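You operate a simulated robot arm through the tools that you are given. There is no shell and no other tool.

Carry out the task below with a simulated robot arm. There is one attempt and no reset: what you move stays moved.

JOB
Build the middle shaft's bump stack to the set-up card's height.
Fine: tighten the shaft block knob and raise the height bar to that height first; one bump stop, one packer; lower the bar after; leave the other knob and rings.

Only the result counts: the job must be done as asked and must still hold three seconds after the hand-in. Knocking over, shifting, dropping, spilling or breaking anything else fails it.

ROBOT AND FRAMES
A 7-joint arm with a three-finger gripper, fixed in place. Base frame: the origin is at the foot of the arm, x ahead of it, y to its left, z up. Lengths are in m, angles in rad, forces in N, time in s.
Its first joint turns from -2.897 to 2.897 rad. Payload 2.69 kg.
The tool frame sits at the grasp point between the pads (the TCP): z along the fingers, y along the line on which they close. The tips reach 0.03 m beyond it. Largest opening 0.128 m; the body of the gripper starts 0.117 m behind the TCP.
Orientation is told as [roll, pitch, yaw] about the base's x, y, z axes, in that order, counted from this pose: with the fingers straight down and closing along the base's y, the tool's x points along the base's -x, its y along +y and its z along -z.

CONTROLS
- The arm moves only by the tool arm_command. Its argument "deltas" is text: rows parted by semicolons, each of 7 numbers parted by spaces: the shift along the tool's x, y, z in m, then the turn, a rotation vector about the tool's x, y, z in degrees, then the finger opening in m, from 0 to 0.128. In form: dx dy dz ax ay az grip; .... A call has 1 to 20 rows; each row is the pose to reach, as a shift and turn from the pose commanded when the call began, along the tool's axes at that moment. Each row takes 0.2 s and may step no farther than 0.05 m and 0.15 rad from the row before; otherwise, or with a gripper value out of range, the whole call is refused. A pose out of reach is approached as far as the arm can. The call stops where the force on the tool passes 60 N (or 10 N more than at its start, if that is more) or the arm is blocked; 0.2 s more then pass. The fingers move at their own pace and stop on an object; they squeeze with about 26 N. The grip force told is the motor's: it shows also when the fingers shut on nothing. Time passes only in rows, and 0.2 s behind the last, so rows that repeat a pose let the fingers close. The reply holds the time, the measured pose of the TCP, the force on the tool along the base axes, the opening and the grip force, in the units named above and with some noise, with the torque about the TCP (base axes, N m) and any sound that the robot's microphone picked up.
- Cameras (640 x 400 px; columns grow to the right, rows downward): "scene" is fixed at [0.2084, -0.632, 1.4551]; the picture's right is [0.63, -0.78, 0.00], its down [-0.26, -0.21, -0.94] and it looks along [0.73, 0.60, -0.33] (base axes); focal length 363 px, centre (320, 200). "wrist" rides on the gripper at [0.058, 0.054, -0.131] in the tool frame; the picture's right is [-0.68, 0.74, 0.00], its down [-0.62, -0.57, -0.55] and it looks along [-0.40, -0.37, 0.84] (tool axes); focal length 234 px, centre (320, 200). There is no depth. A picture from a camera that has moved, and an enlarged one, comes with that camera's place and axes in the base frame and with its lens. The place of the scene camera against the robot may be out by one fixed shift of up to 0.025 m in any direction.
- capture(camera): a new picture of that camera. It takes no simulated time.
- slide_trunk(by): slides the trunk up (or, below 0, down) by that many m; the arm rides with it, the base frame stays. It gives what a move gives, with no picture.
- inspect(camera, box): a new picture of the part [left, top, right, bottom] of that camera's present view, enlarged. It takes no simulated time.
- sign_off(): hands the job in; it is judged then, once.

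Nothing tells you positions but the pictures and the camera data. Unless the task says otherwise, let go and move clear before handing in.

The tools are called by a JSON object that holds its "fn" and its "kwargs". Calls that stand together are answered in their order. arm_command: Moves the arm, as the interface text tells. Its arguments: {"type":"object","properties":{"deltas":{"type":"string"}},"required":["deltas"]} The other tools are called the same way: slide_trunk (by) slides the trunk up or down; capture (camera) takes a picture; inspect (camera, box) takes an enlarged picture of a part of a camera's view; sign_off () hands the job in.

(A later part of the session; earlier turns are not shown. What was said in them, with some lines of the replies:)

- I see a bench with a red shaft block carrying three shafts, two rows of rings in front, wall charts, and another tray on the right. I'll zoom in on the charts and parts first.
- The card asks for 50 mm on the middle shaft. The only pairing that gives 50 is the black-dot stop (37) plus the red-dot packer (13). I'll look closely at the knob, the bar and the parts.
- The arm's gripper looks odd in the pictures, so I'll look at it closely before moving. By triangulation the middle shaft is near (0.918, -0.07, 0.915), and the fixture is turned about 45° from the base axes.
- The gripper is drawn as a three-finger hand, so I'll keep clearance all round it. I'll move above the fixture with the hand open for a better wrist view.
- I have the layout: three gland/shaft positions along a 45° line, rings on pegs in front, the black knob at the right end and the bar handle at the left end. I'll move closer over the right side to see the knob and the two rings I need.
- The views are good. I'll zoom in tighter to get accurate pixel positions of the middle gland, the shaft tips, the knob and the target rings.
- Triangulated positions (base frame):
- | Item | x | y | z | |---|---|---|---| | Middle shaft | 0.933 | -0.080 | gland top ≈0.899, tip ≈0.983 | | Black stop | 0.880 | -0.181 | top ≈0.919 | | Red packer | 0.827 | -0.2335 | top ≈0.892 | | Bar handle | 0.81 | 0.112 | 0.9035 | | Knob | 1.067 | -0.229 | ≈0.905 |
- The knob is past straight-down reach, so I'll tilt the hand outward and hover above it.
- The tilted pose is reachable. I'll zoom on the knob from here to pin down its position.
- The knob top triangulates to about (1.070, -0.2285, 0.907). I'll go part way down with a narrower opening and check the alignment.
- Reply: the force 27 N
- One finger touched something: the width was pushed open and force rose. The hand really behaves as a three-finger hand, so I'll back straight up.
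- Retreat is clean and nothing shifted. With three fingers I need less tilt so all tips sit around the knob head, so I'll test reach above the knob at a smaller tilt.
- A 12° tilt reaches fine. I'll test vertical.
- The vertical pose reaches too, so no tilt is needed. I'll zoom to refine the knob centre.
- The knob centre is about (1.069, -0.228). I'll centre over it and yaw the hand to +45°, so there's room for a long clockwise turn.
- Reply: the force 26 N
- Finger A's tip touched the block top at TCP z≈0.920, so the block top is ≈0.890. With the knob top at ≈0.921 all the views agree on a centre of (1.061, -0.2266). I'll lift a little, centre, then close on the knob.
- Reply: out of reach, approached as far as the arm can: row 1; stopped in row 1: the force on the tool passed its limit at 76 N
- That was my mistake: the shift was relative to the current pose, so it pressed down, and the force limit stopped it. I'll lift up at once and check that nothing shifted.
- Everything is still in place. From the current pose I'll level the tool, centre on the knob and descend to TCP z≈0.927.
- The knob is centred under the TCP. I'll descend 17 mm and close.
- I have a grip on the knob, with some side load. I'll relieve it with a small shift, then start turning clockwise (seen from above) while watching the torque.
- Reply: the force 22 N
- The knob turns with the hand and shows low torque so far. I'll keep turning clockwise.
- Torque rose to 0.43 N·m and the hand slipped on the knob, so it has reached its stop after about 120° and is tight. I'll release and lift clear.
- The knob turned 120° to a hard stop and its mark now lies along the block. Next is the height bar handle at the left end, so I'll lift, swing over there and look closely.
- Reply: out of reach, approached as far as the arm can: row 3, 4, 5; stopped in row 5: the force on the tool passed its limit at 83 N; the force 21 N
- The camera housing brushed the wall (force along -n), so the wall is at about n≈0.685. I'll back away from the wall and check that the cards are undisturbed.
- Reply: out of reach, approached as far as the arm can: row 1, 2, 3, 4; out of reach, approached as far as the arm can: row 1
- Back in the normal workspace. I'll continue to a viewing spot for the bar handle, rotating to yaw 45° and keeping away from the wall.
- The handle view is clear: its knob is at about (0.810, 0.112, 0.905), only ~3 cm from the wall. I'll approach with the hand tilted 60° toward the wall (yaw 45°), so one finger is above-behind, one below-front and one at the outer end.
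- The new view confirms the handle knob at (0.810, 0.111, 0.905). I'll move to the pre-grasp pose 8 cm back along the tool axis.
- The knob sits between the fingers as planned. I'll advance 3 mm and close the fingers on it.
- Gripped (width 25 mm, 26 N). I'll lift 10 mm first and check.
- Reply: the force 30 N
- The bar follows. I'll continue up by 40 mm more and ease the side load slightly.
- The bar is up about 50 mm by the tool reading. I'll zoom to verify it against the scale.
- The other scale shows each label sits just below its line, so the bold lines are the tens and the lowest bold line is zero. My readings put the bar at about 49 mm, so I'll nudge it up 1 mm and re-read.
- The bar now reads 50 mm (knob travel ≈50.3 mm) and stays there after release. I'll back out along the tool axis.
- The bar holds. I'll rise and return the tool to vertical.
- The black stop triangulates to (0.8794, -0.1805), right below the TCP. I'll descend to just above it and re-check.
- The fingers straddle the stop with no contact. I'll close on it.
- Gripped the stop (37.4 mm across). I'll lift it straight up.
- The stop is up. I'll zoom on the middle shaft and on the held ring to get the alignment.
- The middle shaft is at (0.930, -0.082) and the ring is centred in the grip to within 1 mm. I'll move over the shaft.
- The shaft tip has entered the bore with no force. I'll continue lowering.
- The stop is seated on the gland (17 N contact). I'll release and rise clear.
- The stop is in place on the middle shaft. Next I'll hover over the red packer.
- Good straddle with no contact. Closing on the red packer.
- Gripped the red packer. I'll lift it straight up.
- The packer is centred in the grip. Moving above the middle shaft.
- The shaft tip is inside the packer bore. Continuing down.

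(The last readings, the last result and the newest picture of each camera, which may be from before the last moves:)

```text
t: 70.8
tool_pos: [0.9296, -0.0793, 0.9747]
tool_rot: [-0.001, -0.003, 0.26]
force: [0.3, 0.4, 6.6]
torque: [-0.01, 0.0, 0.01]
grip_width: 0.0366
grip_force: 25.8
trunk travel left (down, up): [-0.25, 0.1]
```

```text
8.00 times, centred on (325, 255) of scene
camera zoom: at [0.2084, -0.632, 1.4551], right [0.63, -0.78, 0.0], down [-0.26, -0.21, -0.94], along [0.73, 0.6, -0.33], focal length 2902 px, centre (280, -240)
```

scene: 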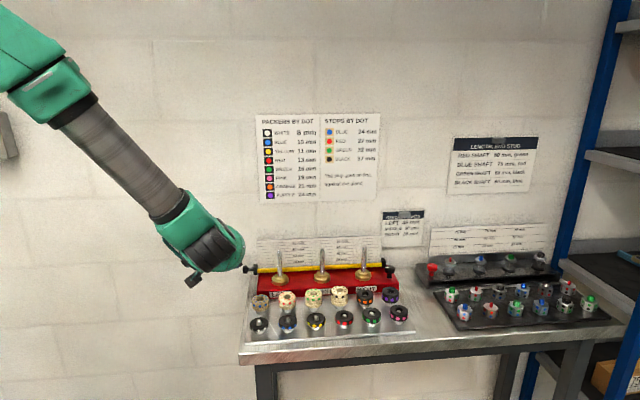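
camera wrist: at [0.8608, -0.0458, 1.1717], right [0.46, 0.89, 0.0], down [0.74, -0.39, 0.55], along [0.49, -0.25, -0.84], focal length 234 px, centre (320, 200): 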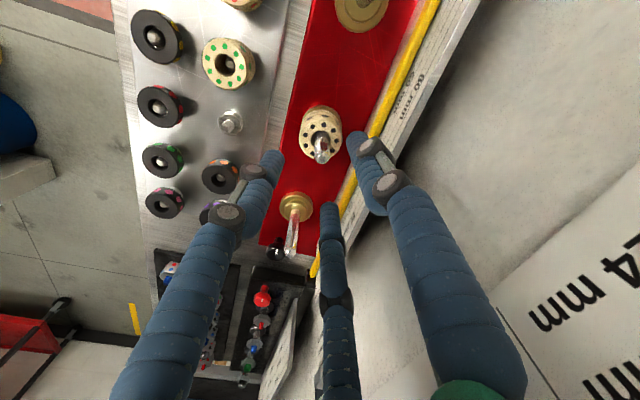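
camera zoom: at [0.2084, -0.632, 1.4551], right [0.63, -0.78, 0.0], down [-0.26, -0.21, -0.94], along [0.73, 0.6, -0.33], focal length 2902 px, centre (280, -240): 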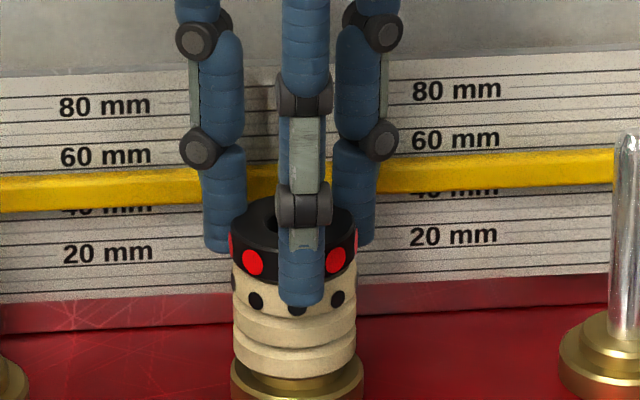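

The packer has met the stop with light contact. I'll release and rise clear.

{"fn": "arm_command", "kwargs": {"deltas": "0 0 0 0 0 0 0.037; 0 0 0 0 0 0 0.052; 0 0 0 0 0 0 0.054; 0 0 -0.02 0 0 0 0.054; 0 0 -0.05 0 0 0 0.054; 0 0 -0.085 0 0 0 0.054; 0 0 -0.085 0 0 0 0.054"}}

{"fn": "inspect", "kwargs": {"camera": "scene", "box": [300, 230, 350, 280]}}

{"fn": "inspect", "kwargs": {"camera": "scene", "box": [240, 200, 420, 345]}}

{"fn": "inspect", "kwargs": {"camera": "wrist", "box": [220, 60, 420, 210]}}

```text
t: 72.3
tool_pos: [0.9289, -0.0793, 1.0575]
tool_rot: [0.003, -0.001, 0.26]
force: [-0.6, 0.0, 0.1]
torque: [-0.03, -0.04, -0.01]
grip_width: 0.054
grip_force: 0.1
trunk travel left (down, up): [-0.25, 0.1]
```

```text
8.00 times, centred on (325, 255) of scene
camera zoom: at [0.2084, -0.632, 1.4551], right [0.63, -0.78, 0.0], down [-0.26, -0.21, -0.94], along [0.73, 0.6, -0.33], focal length 2902 px, centre (280, -240)
```

zoom: 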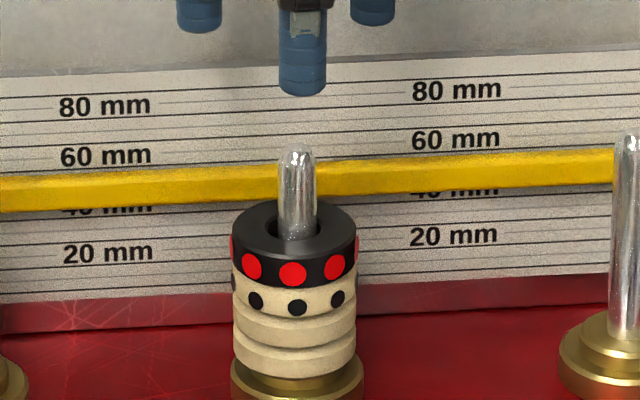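

```text
2.76 times, centred on (330, 272) of scene
camera zoom: at [0.2084, -0.632, 1.4551], right [0.63, -0.78, 0.0], down [-0.26, -0.21, -0.94], along [0.73, 0.6, -0.33], focal length 1001 px, centre (292, 0)
```

zoom: 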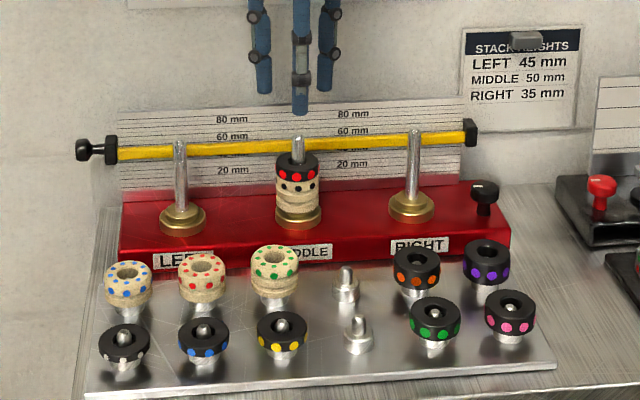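

```text
2.67 times, centred on (320, 135) of wrist
camera zoom: at [0.8583, -0.0444, 1.1895], right [0.46, 0.89, 0.0], down [0.74, -0.39, 0.55], along [0.49, -0.25, -0.84], focal length 624 px, centre (320, 373)
```

zoom: 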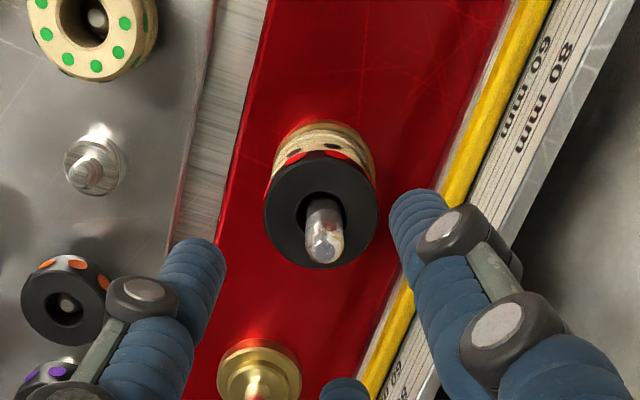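

The stack is built: black stop (37) plus red packer (13), both seated. Now I'll lower the bar, so I'm heading back to the handle.

{"fn": "arm_command", "kwargs": {"deltas": "0.0281 0.0297 -0.02 0 0 -5 0.054; 0.0563 0.0595 -0.02 0 0 -10 0.054; 0.0844 0.0892 -0.02 0 0 -15 0.054; 0.1125 0.1189 -0.02 0 0 -20 0.054; 0.1407 0.1487 -0.02 0 0 -25 0.05; 0.1688 0.1784 -0.02 0 0 -30 0.045; 0.1688 0.1784 -0.02 0 0 -30 0.045"}}

{"fn": "arm_command", "kwargs": {"deltas": "0 0 0 0 -7.5 0 0.045; 0 0 0 0 -15 0 0.045; 0 0 0 0 -22.5 0 0.045; 0 0 0 0 -30 0 0.045; 0 0 0 0 -37.5 0 0.045; 0 0 0 0 -45 0 0.045; 0 0 0 0 -52.5 0 0.045; 0 0 0 0 -60 0 0.045; 0 0 0 0 -60 0 0.045"}}

{"fn": "capture", "kwargs": {"camera": "wrist"}}

```text
t: 74.0
tool_pos: [0.7193, 0.049, 1.0802]
tool_rot: [0.001, -0.002, 0.784]
force: [-0.4, 0.7, 0.4]
torque: [-0.02, -0.05, 0.0]
grip_width: 0.0452
grip_force: 0.1
trunk travel left (down, up): [-0.25, 0.1]
```

```text
t: 76.0
tool_pos: [0.7193, 0.049, 1.0784]
tool_rot: [0.003, -1.049, 0.781]
force: [-0.5, -0.9, 0.4]
torque: [0.0, 0.04, 0.02]
grip_width: 0.0452
grip_force: 0.1
trunk travel left (down, up): [-0.25, 0.1]
```

```text
taken
camera wrist: at [0.5812, -0.0156, 1.0934], right [-0.28, 0.76, 0.59], down [0.28, -0.52, 0.81], along [0.92, 0.39, -0.07], focal length 234 px, centre (320, 200)
```

wrist: 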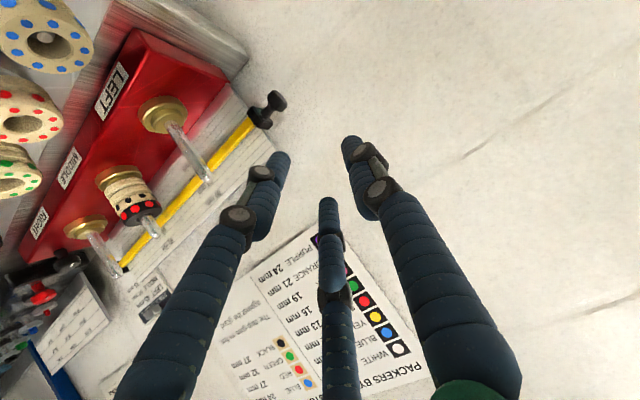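

{"fn": "arm_command", "kwargs": {"deltas": "0.0264 -0.0084 0.0279 0 0 0 0.045; 0.0527 -0.0167 0.0557 0 0 0 0.045; 0.0527 -0.0167 0.0557 0 0 0 0.045"}}

{"fn": "inspect", "kwargs": {"camera": "wrist", "box": [220, 80, 420, 230]}}

```text
t: 76.8
tool_pos: [0.7478, 0.0519, 1.0039]
tool_rot: [0.004, -1.047, 0.78]
force: [0.3, 0.4, -0.6]
torque: [0.06, -0.05, 0.04]
grip_width: 0.0452
grip_force: 0.0
trunk travel left (down, up): [-0.25, 0.1]
```

```text
2.67 times, centred on (320, 155) of wrist
camera zoom: at [0.6096, -0.0119, 1.0183], right [-0.28, 0.76, 0.59], down [0.28, -0.52, 0.81], along [0.92, 0.39, -0.07], focal length 624 px, centre (320, 320)
```

zoom: 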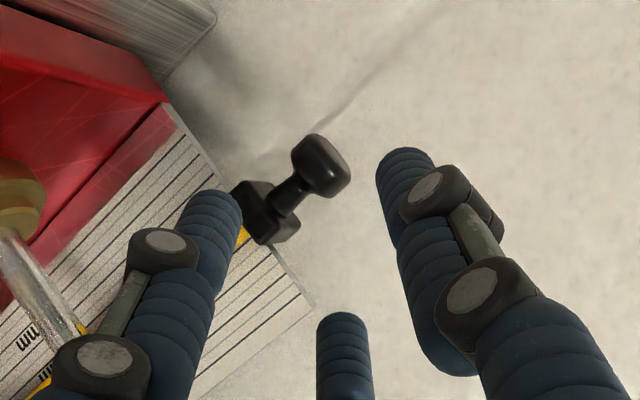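

{"fn": "arm_command", "kwargs": {"deltas": "-0.0003 0.0005 0.03 0 0 0 0.042; -0.0006 0.001 0.056 0 0 0 0.042; -0.0008 0.0016 0.068 0 0 0 0.042; -0.0008 0.0016 0.0764 0 0 0 0.042; -0.0008 0.0016 0.0764 0 0 0 0.042"}}

{"fn": "inspect", "kwargs": {"camera": "wrist", "box": [220, 80, 420, 230]}}

```text
t: 78.0
tool_pos: [0.7928, 0.0991, 0.9676]
tool_rot: [0.004, -1.047, 0.782]
force: [-1.1, 0.1, 0.9]
torque: [0.01, 0.02, -0.01]
grip_width: 0.0421
grip_force: 0.0
trunk travel left (down, up): [-0.25, 0.1]
```

```text
2.67 times, centred on (320, 155) of wrist
camera zoom: at [0.6543, 0.0358, 0.9823], right [-0.28, 0.76, 0.59], down [0.28, -0.52, 0.81], along [0.92, 0.39, -0.07], focal length 624 px, centre (320, 320)
```

zoom: 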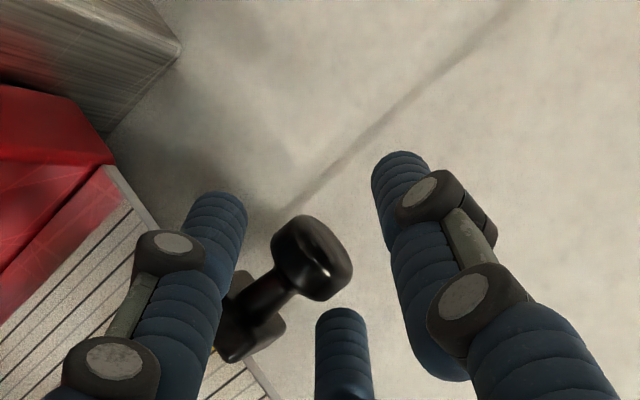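

Same relative position as before. I'll close on the handle.

{"fn": "arm_command", "kwargs": {"deltas": "0 0 0.001 0 0 0 0.042; 0 0 0.001 0 0 0 0.03; 0 0 0.001 0 0 0 0.0; 0 0 0.001 0 0 0 0.0; 0 0 0.001 0 0 0 0.0"}}

{"fn": "inspect", "kwargs": {"camera": "wrist", "box": [220, 80, 420, 230]}}

```text
t: 79.2
tool_pos: [0.794, 0.0993, 0.9681]
tool_rot: [0.002, -1.047, 0.779]
force: [5.5, -8.0, -2.5]
torque: [-0.2, -0.27, -0.16]
grip_width: 0.025
grip_force: 25.9
trunk travel left (down, up): [-0.25, 0.1]
```

```text
2.67 times, centred on (320, 155) of wrist
camera zoom: at [0.6555, 0.0357, 0.982], right [-0.28, 0.76, 0.59], down [0.28, -0.52, 0.81], along [0.92, 0.39, -0.07], focal length 624 px, centre (320, 320)
```

zoom: 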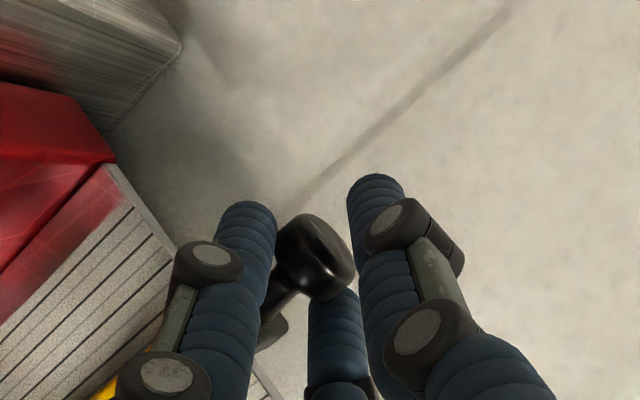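

Gripped. I'll lower the bar 47 mm, then ease it to its bottom stop.

{"fn": "arm_command", "kwargs": {"deltas": "0.0052 0 0.003 0 0 0 0.0; 0.0104 0 0.006 0 0 0 0.0; 0.0156 0 0.009 0 0 0 0.0; 0.0208 0 0.012 0 0 0 0.0; 0.026 0 0.015 0 0 0 0.0; 0.0312 0 0.018 0 0 0 0.0; 0.0364 0 0.021 0 0 0 0.0; 0.0407 0 0.0235 0 0 0 0.0; 0.0407 0 0.0235 0 0 0 0.0"}}

{"fn": "inspect", "kwargs": {"camera": "scene", "box": [240, 220, 400, 300]}}

```text
t: 81.2
tool_pos: [0.7945, 0.1007, 0.9197]
tool_rot: [0.004, -1.048, 0.78]
force: [18.8, -21.0, 0.3]
torque: [-0.39, -0.64, -0.57]
grip_width: 0.0248
grip_force: 25.6
trunk travel left (down, up): [-0.25, 0.1]
```

```text
4.00 times, centred on (320, 260) of scene
camera zoom: at [0.2084, -0.632, 1.4551], right [0.63, -0.78, 0.0], down [-0.26, -0.21, -0.94], along [0.73, 0.6, -0.33], focal length 1451 px, centre (320, -40)
```

zoom: 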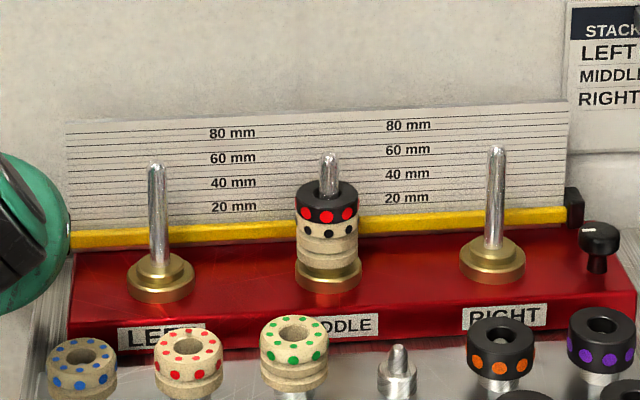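

{"fn": "arm_command", "kwargs": {"deltas": "0.0009 -0.001 0.0005 0 0 0 0.0; 0.0017 -0.002 0.001 0 0 0 0.0; 0.0017 -0.002 0.001 0 0 0 0.0"}}

{"fn": "arm_command", "kwargs": {"deltas": "0.0009 0 0.0005 0 0 0 0.0; 0.0013 0 0.00075 0 0 0 0.0; 0.0013 0 0.00075 0 0 0 0.0"}}

{"fn": "inspect", "kwargs": {"camera": "scene", "box": [290, 235, 315, 275]}}

```text
t: 82.0
tool_pos: [0.7948, 0.1002, 0.9174]
tool_rot: [0.005, -1.047, 0.781]
force: [6.6, -8.8, 2.7]
torque: [-0.18, -0.13, 0.11]
grip_width: 0.0246
grip_force: 25.8
trunk travel left (down, up): [-0.25, 0.1]
```

```text
t: 82.8
tool_pos: [0.7956, 0.1002, 0.9156]
tool_rot: [0.005, -1.049, 0.779]
force: [-6.1, -9.1, 6.1]
torque: [-0.04, -0.21, 0.19]
grip_width: 0.0242
grip_force: 26.2
trunk travel left (down, up): [-0.25, 0.1]
```

```text
10.00 times, centred on (302, 255) of scene
camera zoom: at [0.2084, -0.632, 1.4551], right [0.63, -0.78, 0.0], down [-0.26, -0.21, -0.94], along [0.73, 0.6, -0.33], focal length 3628 px, centre (495, -350)
```

zoom: 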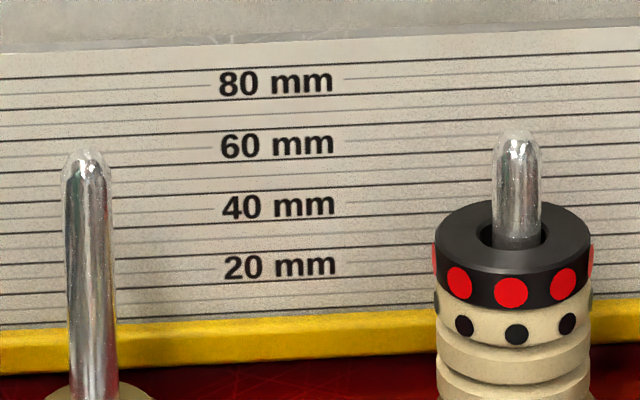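

{"fn": "arm_command", "kwargs": {"deltas": "0.0009 0 0.0005 0 0 0 0.0; 0.0013 0 0.00075 0 0 0 0.0; 0.0013 0 0.00075 0 0 0 0.0"}}

{"fn": "inspect", "kwargs": {"camera": "scene", "box": [250, 250, 300, 290]}}

{"fn": "inspect", "kwargs": {"camera": "scene", "box": [340, 240, 400, 280]}}

```text
t: 83.5
tool_pos: [0.7982, 0.0976, 0.9161]
tool_rot: [0.0, -1.049, 0.78]
force: [15.5, -20.5, 0.1]
torque: [-0.47, -0.29, -0.86]
grip_width: 0.0187
grip_force: 43.7
trunk travel left (down, up): [-0.25, 0.1]
```

```text
10.00 times, centred on (275, 270) of scene
camera zoom: at [0.2084, -0.632, 1.4551], right [0.63, -0.78, 0.0], down [-0.26, -0.21, -0.94], along [0.73, 0.6, -0.33], focal length 3628 px, centre (770, -500)
```

zoom: 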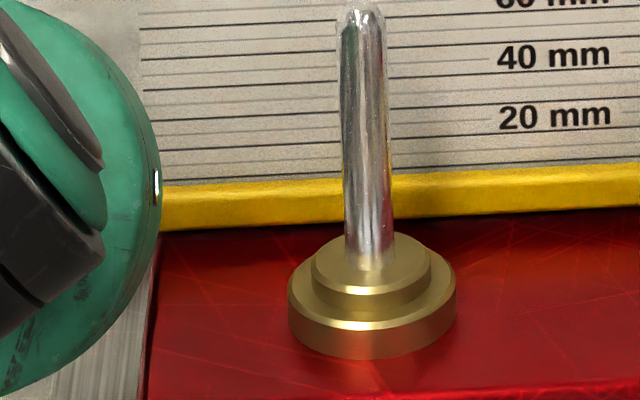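

```text
10.00 times, centred on (370, 260) of scene
camera zoom: at [0.2084, -0.632, 1.4551], right [0.63, -0.78, 0.0], down [-0.26, -0.21, -0.94], along [0.73, 0.6, -0.33], focal length 3628 px, centre (-180, -400)
```

zoom: 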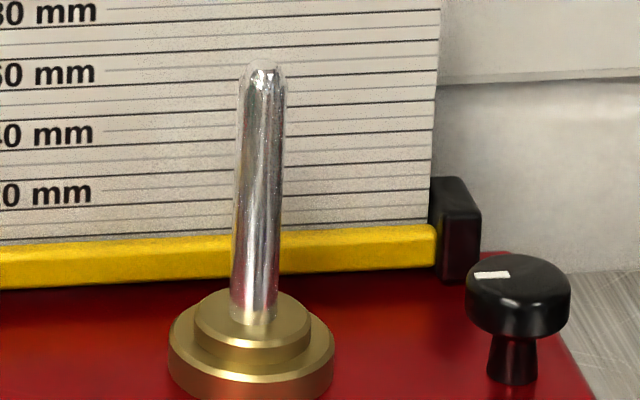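

The bar is back at its starting line on the scale. I'll open while shifting outward from the slider, then back out.

{"fn": "arm_command", "kwargs": {"deltas": "0 0.001 0 0 0 0 0.03; 0 0.003 0 0 0 0 0.038; 0 0.005 0 0 0 0 0.043; 0 0.005 0 0 0 0 0.043"}}

{"fn": "inspect", "kwargs": {"camera": "wrist", "box": [220, 80, 420, 230]}}

```text
t: 84.5
tool_pos: [0.7914, 0.1036, 0.9147]
tool_rot: [-0.001, -1.047, 0.779]
force: [-0.6, -0.1, 0.6]
torque: [-0.02, 0.02, 0.0]
grip_width: 0.0429
grip_force: 0.0
trunk travel left (down, up): [-0.25, 0.1]
```

```text
2.67 times, centred on (320, 155) of wrist
camera zoom: at [0.6528, 0.0396, 0.9302], right [-0.28, 0.76, 0.59], down [0.28, -0.52, 0.81], along [0.92, 0.39, -0.07], focal length 624 px, centre (320, 320)
```

zoom: 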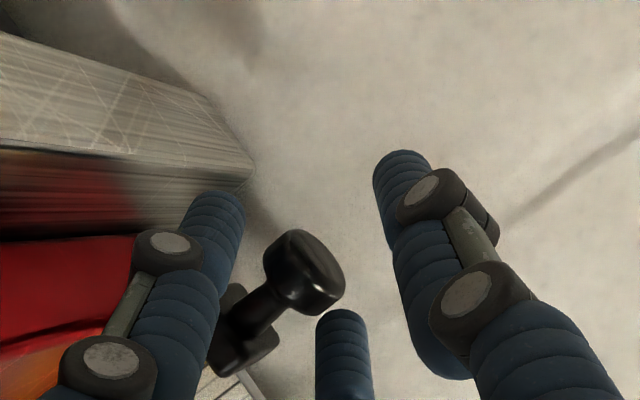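

The handle is back at z≈0.905, its original height. Retreating along the tool axis, then up and back to vertical.

{"fn": "arm_command", "kwargs": {"deltas": "0 0 -0.02 0 0 0 0.043; 0 0 -0.05 0 0 0 0.043; 0 0 -0.085 0 0 0 0.043; -0.026 0 -0.1 0 0 0 0.05; -0.06 0 -0.12 0 0 0 0.05; -0.06 0 -0.12 0 0 0 0.05"}}

{"fn": "arm_command", "kwargs": {"deltas": "0 0 0 0 7.5 0 0.05; 0 0 0 0 15 0 0.05; 0 0 0 0 22.5 0 0.05; 0 0 0 0 30 0 0.05; 0 0 0 0 37.5 0 0.05; 0 0 0 0 45 0 0.05; 0 0 0 0 52.5 0 0.05; 0 0 0 0 60 0 0.05; 0 0 0 0 60 0 0.05"}}

{"fn": "capture", "kwargs": {"camera": "scene"}}

{"fn": "inspect", "kwargs": {"camera": "scene", "box": [235, 220, 415, 345]}}

{"fn": "inspect", "kwargs": {"camera": "scene", "box": [300, 230, 350, 290]}}

```text
t: 86.0
tool_pos: [0.738, 0.0504, 1.0289]
tool_rot: [0.001, -1.048, 0.782]
force: [0.3, -0.2, -0.5]
torque: [-0.01, -0.01, -0.03]
grip_width: 0.05
grip_force: 0.0
trunk travel left (down, up): [-0.25, 0.1]
```

```text
t: 88.0
tool_pos: [0.7398, 0.0523, 1.0264]
tool_rot: [0.003, 0.003, 0.784]
force: [1.0, 0.5, -0.1]
torque: [0.0, 0.02, -0.01]
grip_width: 0.0501
grip_force: 0.0
trunk travel left (down, up): [-0.25, 0.1]
```

```text
taken
```

scene: 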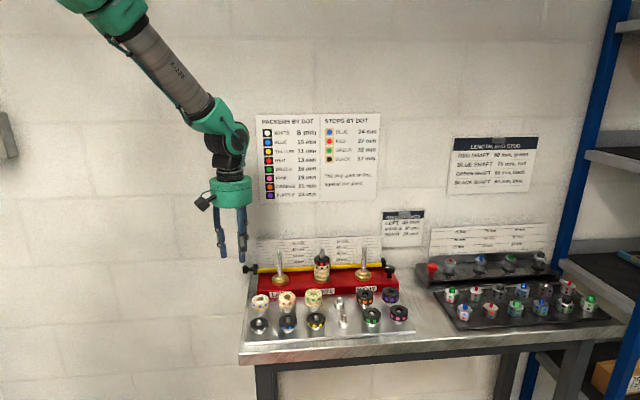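

```text
3.20 times, centred on (325, 282) of scene
camera zoom: at [0.2084, -0.632, 1.4551], right [0.63, -0.78, 0.0], down [-0.26, -0.21, -0.94], along [0.73, 0.6, -0.33], focal length 1161 px, centre (304, -64)
```

zoom: 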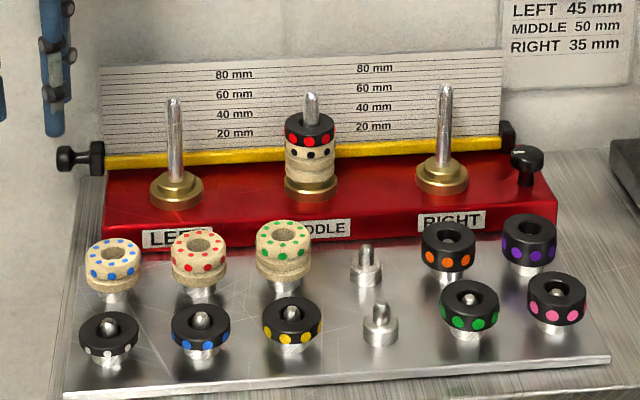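

```text
6.67 times, centred on (325, 260) of scene
camera zoom: at [0.2084, -0.632, 1.4551], right [0.63, -0.78, 0.0], down [-0.26, -0.21, -0.94], along [0.73, 0.6, -0.33], focal length 2418 px, centre (287, -200)
```

zoom: 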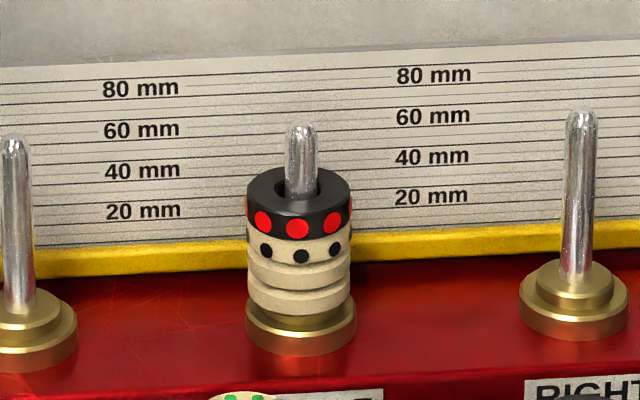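

The stack is complete, the bar is down, the knob is tight and everything else is in place. I'll move the arm well clear before handing in.

{"fn": "arm_command", "kwargs": {"deltas": "0.02 0 -0.03 0 0 0 0.06; 0.04 0 -0.065 0 0 0 0.06; 0.06 0 -0.1 0 0 0 0.06; 0.08 0 -0.135 0 0 0 0.06; 0.08 0 -0.135 0 0 0 0.06; 0.08 0 -0.135 0 0 0 0.06"}}

{"fn": "inspect", "kwargs": {"camera": "scene", "box": [235, 200, 615, 345]}}

{"fn": "inspect", "kwargs": {"camera": "scene", "box": [240, 250, 290, 290]}}

{"fn": "inspect", "kwargs": {"camera": "scene", "box": [370, 250, 410, 290]}}

```text
t: 89.3
tool_pos: [0.6834, -0.0069, 1.1635]
tool_rot: [0.001, 0.001, 0.784]
force: [0.1, 0.1, -1.1]
torque: [0.0, 0.06, 0.02]
grip_width: 0.0598
grip_force: 0.1
trunk travel left (down, up): [-0.25, 0.1]
```

```text
1.68 times, centred on (425, 272) of scene
camera zoom: at [0.2084, -0.632, 1.4551], right [0.63, -0.78, 0.0], down [-0.26, -0.21, -0.94], along [0.73, 0.6, -0.33], focal length 611 px, centre (143, 78)
```

zoom: 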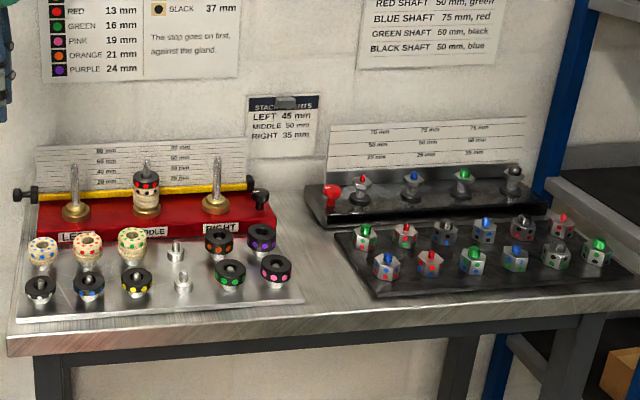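

```text
10.00 times, centred on (265, 270) of scene
camera zoom: at [0.2084, -0.632, 1.4551], right [0.63, -0.78, 0.0], down [-0.26, -0.21, -0.94], along [0.73, 0.6, -0.33], focal length 3628 px, centre (870, -500)
```

zoom: 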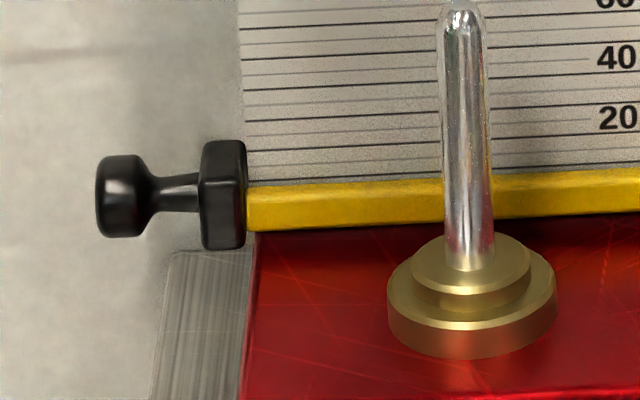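

```text
10.00 times, centred on (390, 270) of scene
camera zoom: at [0.2084, -0.632, 1.4551], right [0.63, -0.78, 0.0], down [-0.26, -0.21, -0.94], along [0.73, 0.6, -0.33], focal length 3628 px, centre (-380, -500)
```

zoom: 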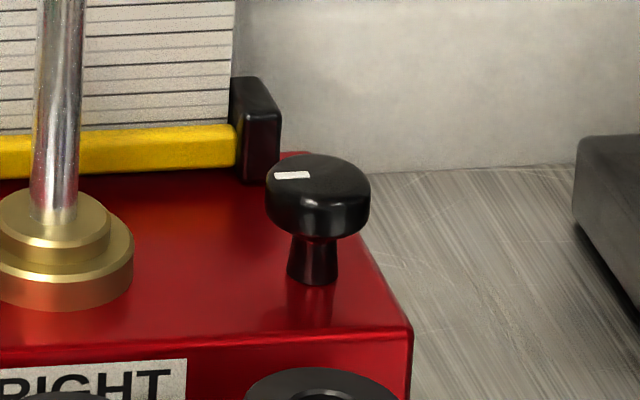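

The final pictures show the black stop (37 mm) and red packer (13 mm) seated on the middle shaft, 50 mm in all. The bar is back at its starting position, the knob is tight, and the other rings and the red knob are untouched. The arm is clear, so I'm handing in.

{"fn": "sign_off", "kwargs": {}}

```text
The job is handed in.
```

The middle shaft's bump stack is built to the card's 50 mm, and the job is handed in; I haven't seen the judge's result. My picture measurement of the finished stack came to about 49–50 mm.

- **Stack:** the black-dot stop (37 mm) sits on the gland, with the red-dot packer (13 mm) on top. No other stop and packer on the chart add up to 50 mm.
- **Knob:** I turned the shaft block knob clockwise about 120°, until it hit its stop.
- **Height bar:** I raised it to the 50 mm line before stacking and it held there on its own. Afterwards I lowered it to where it started.
- **Everything else:** the red knob and the remaining rings were not touched, and the last pictures show nothing out of place.

There were three unplanned contacts along the way:

- **First knob approach:** a finger touched the knob area at about 27 N.
- **Second knob approach:** I pressed a finger onto the block top and the 60 N limit stopped it (peak 76 N).
- **Leaving the knob:** the wrist camera bumped the wall (peak 83 N).

I checked the pictures after each and saw nothing shifted.
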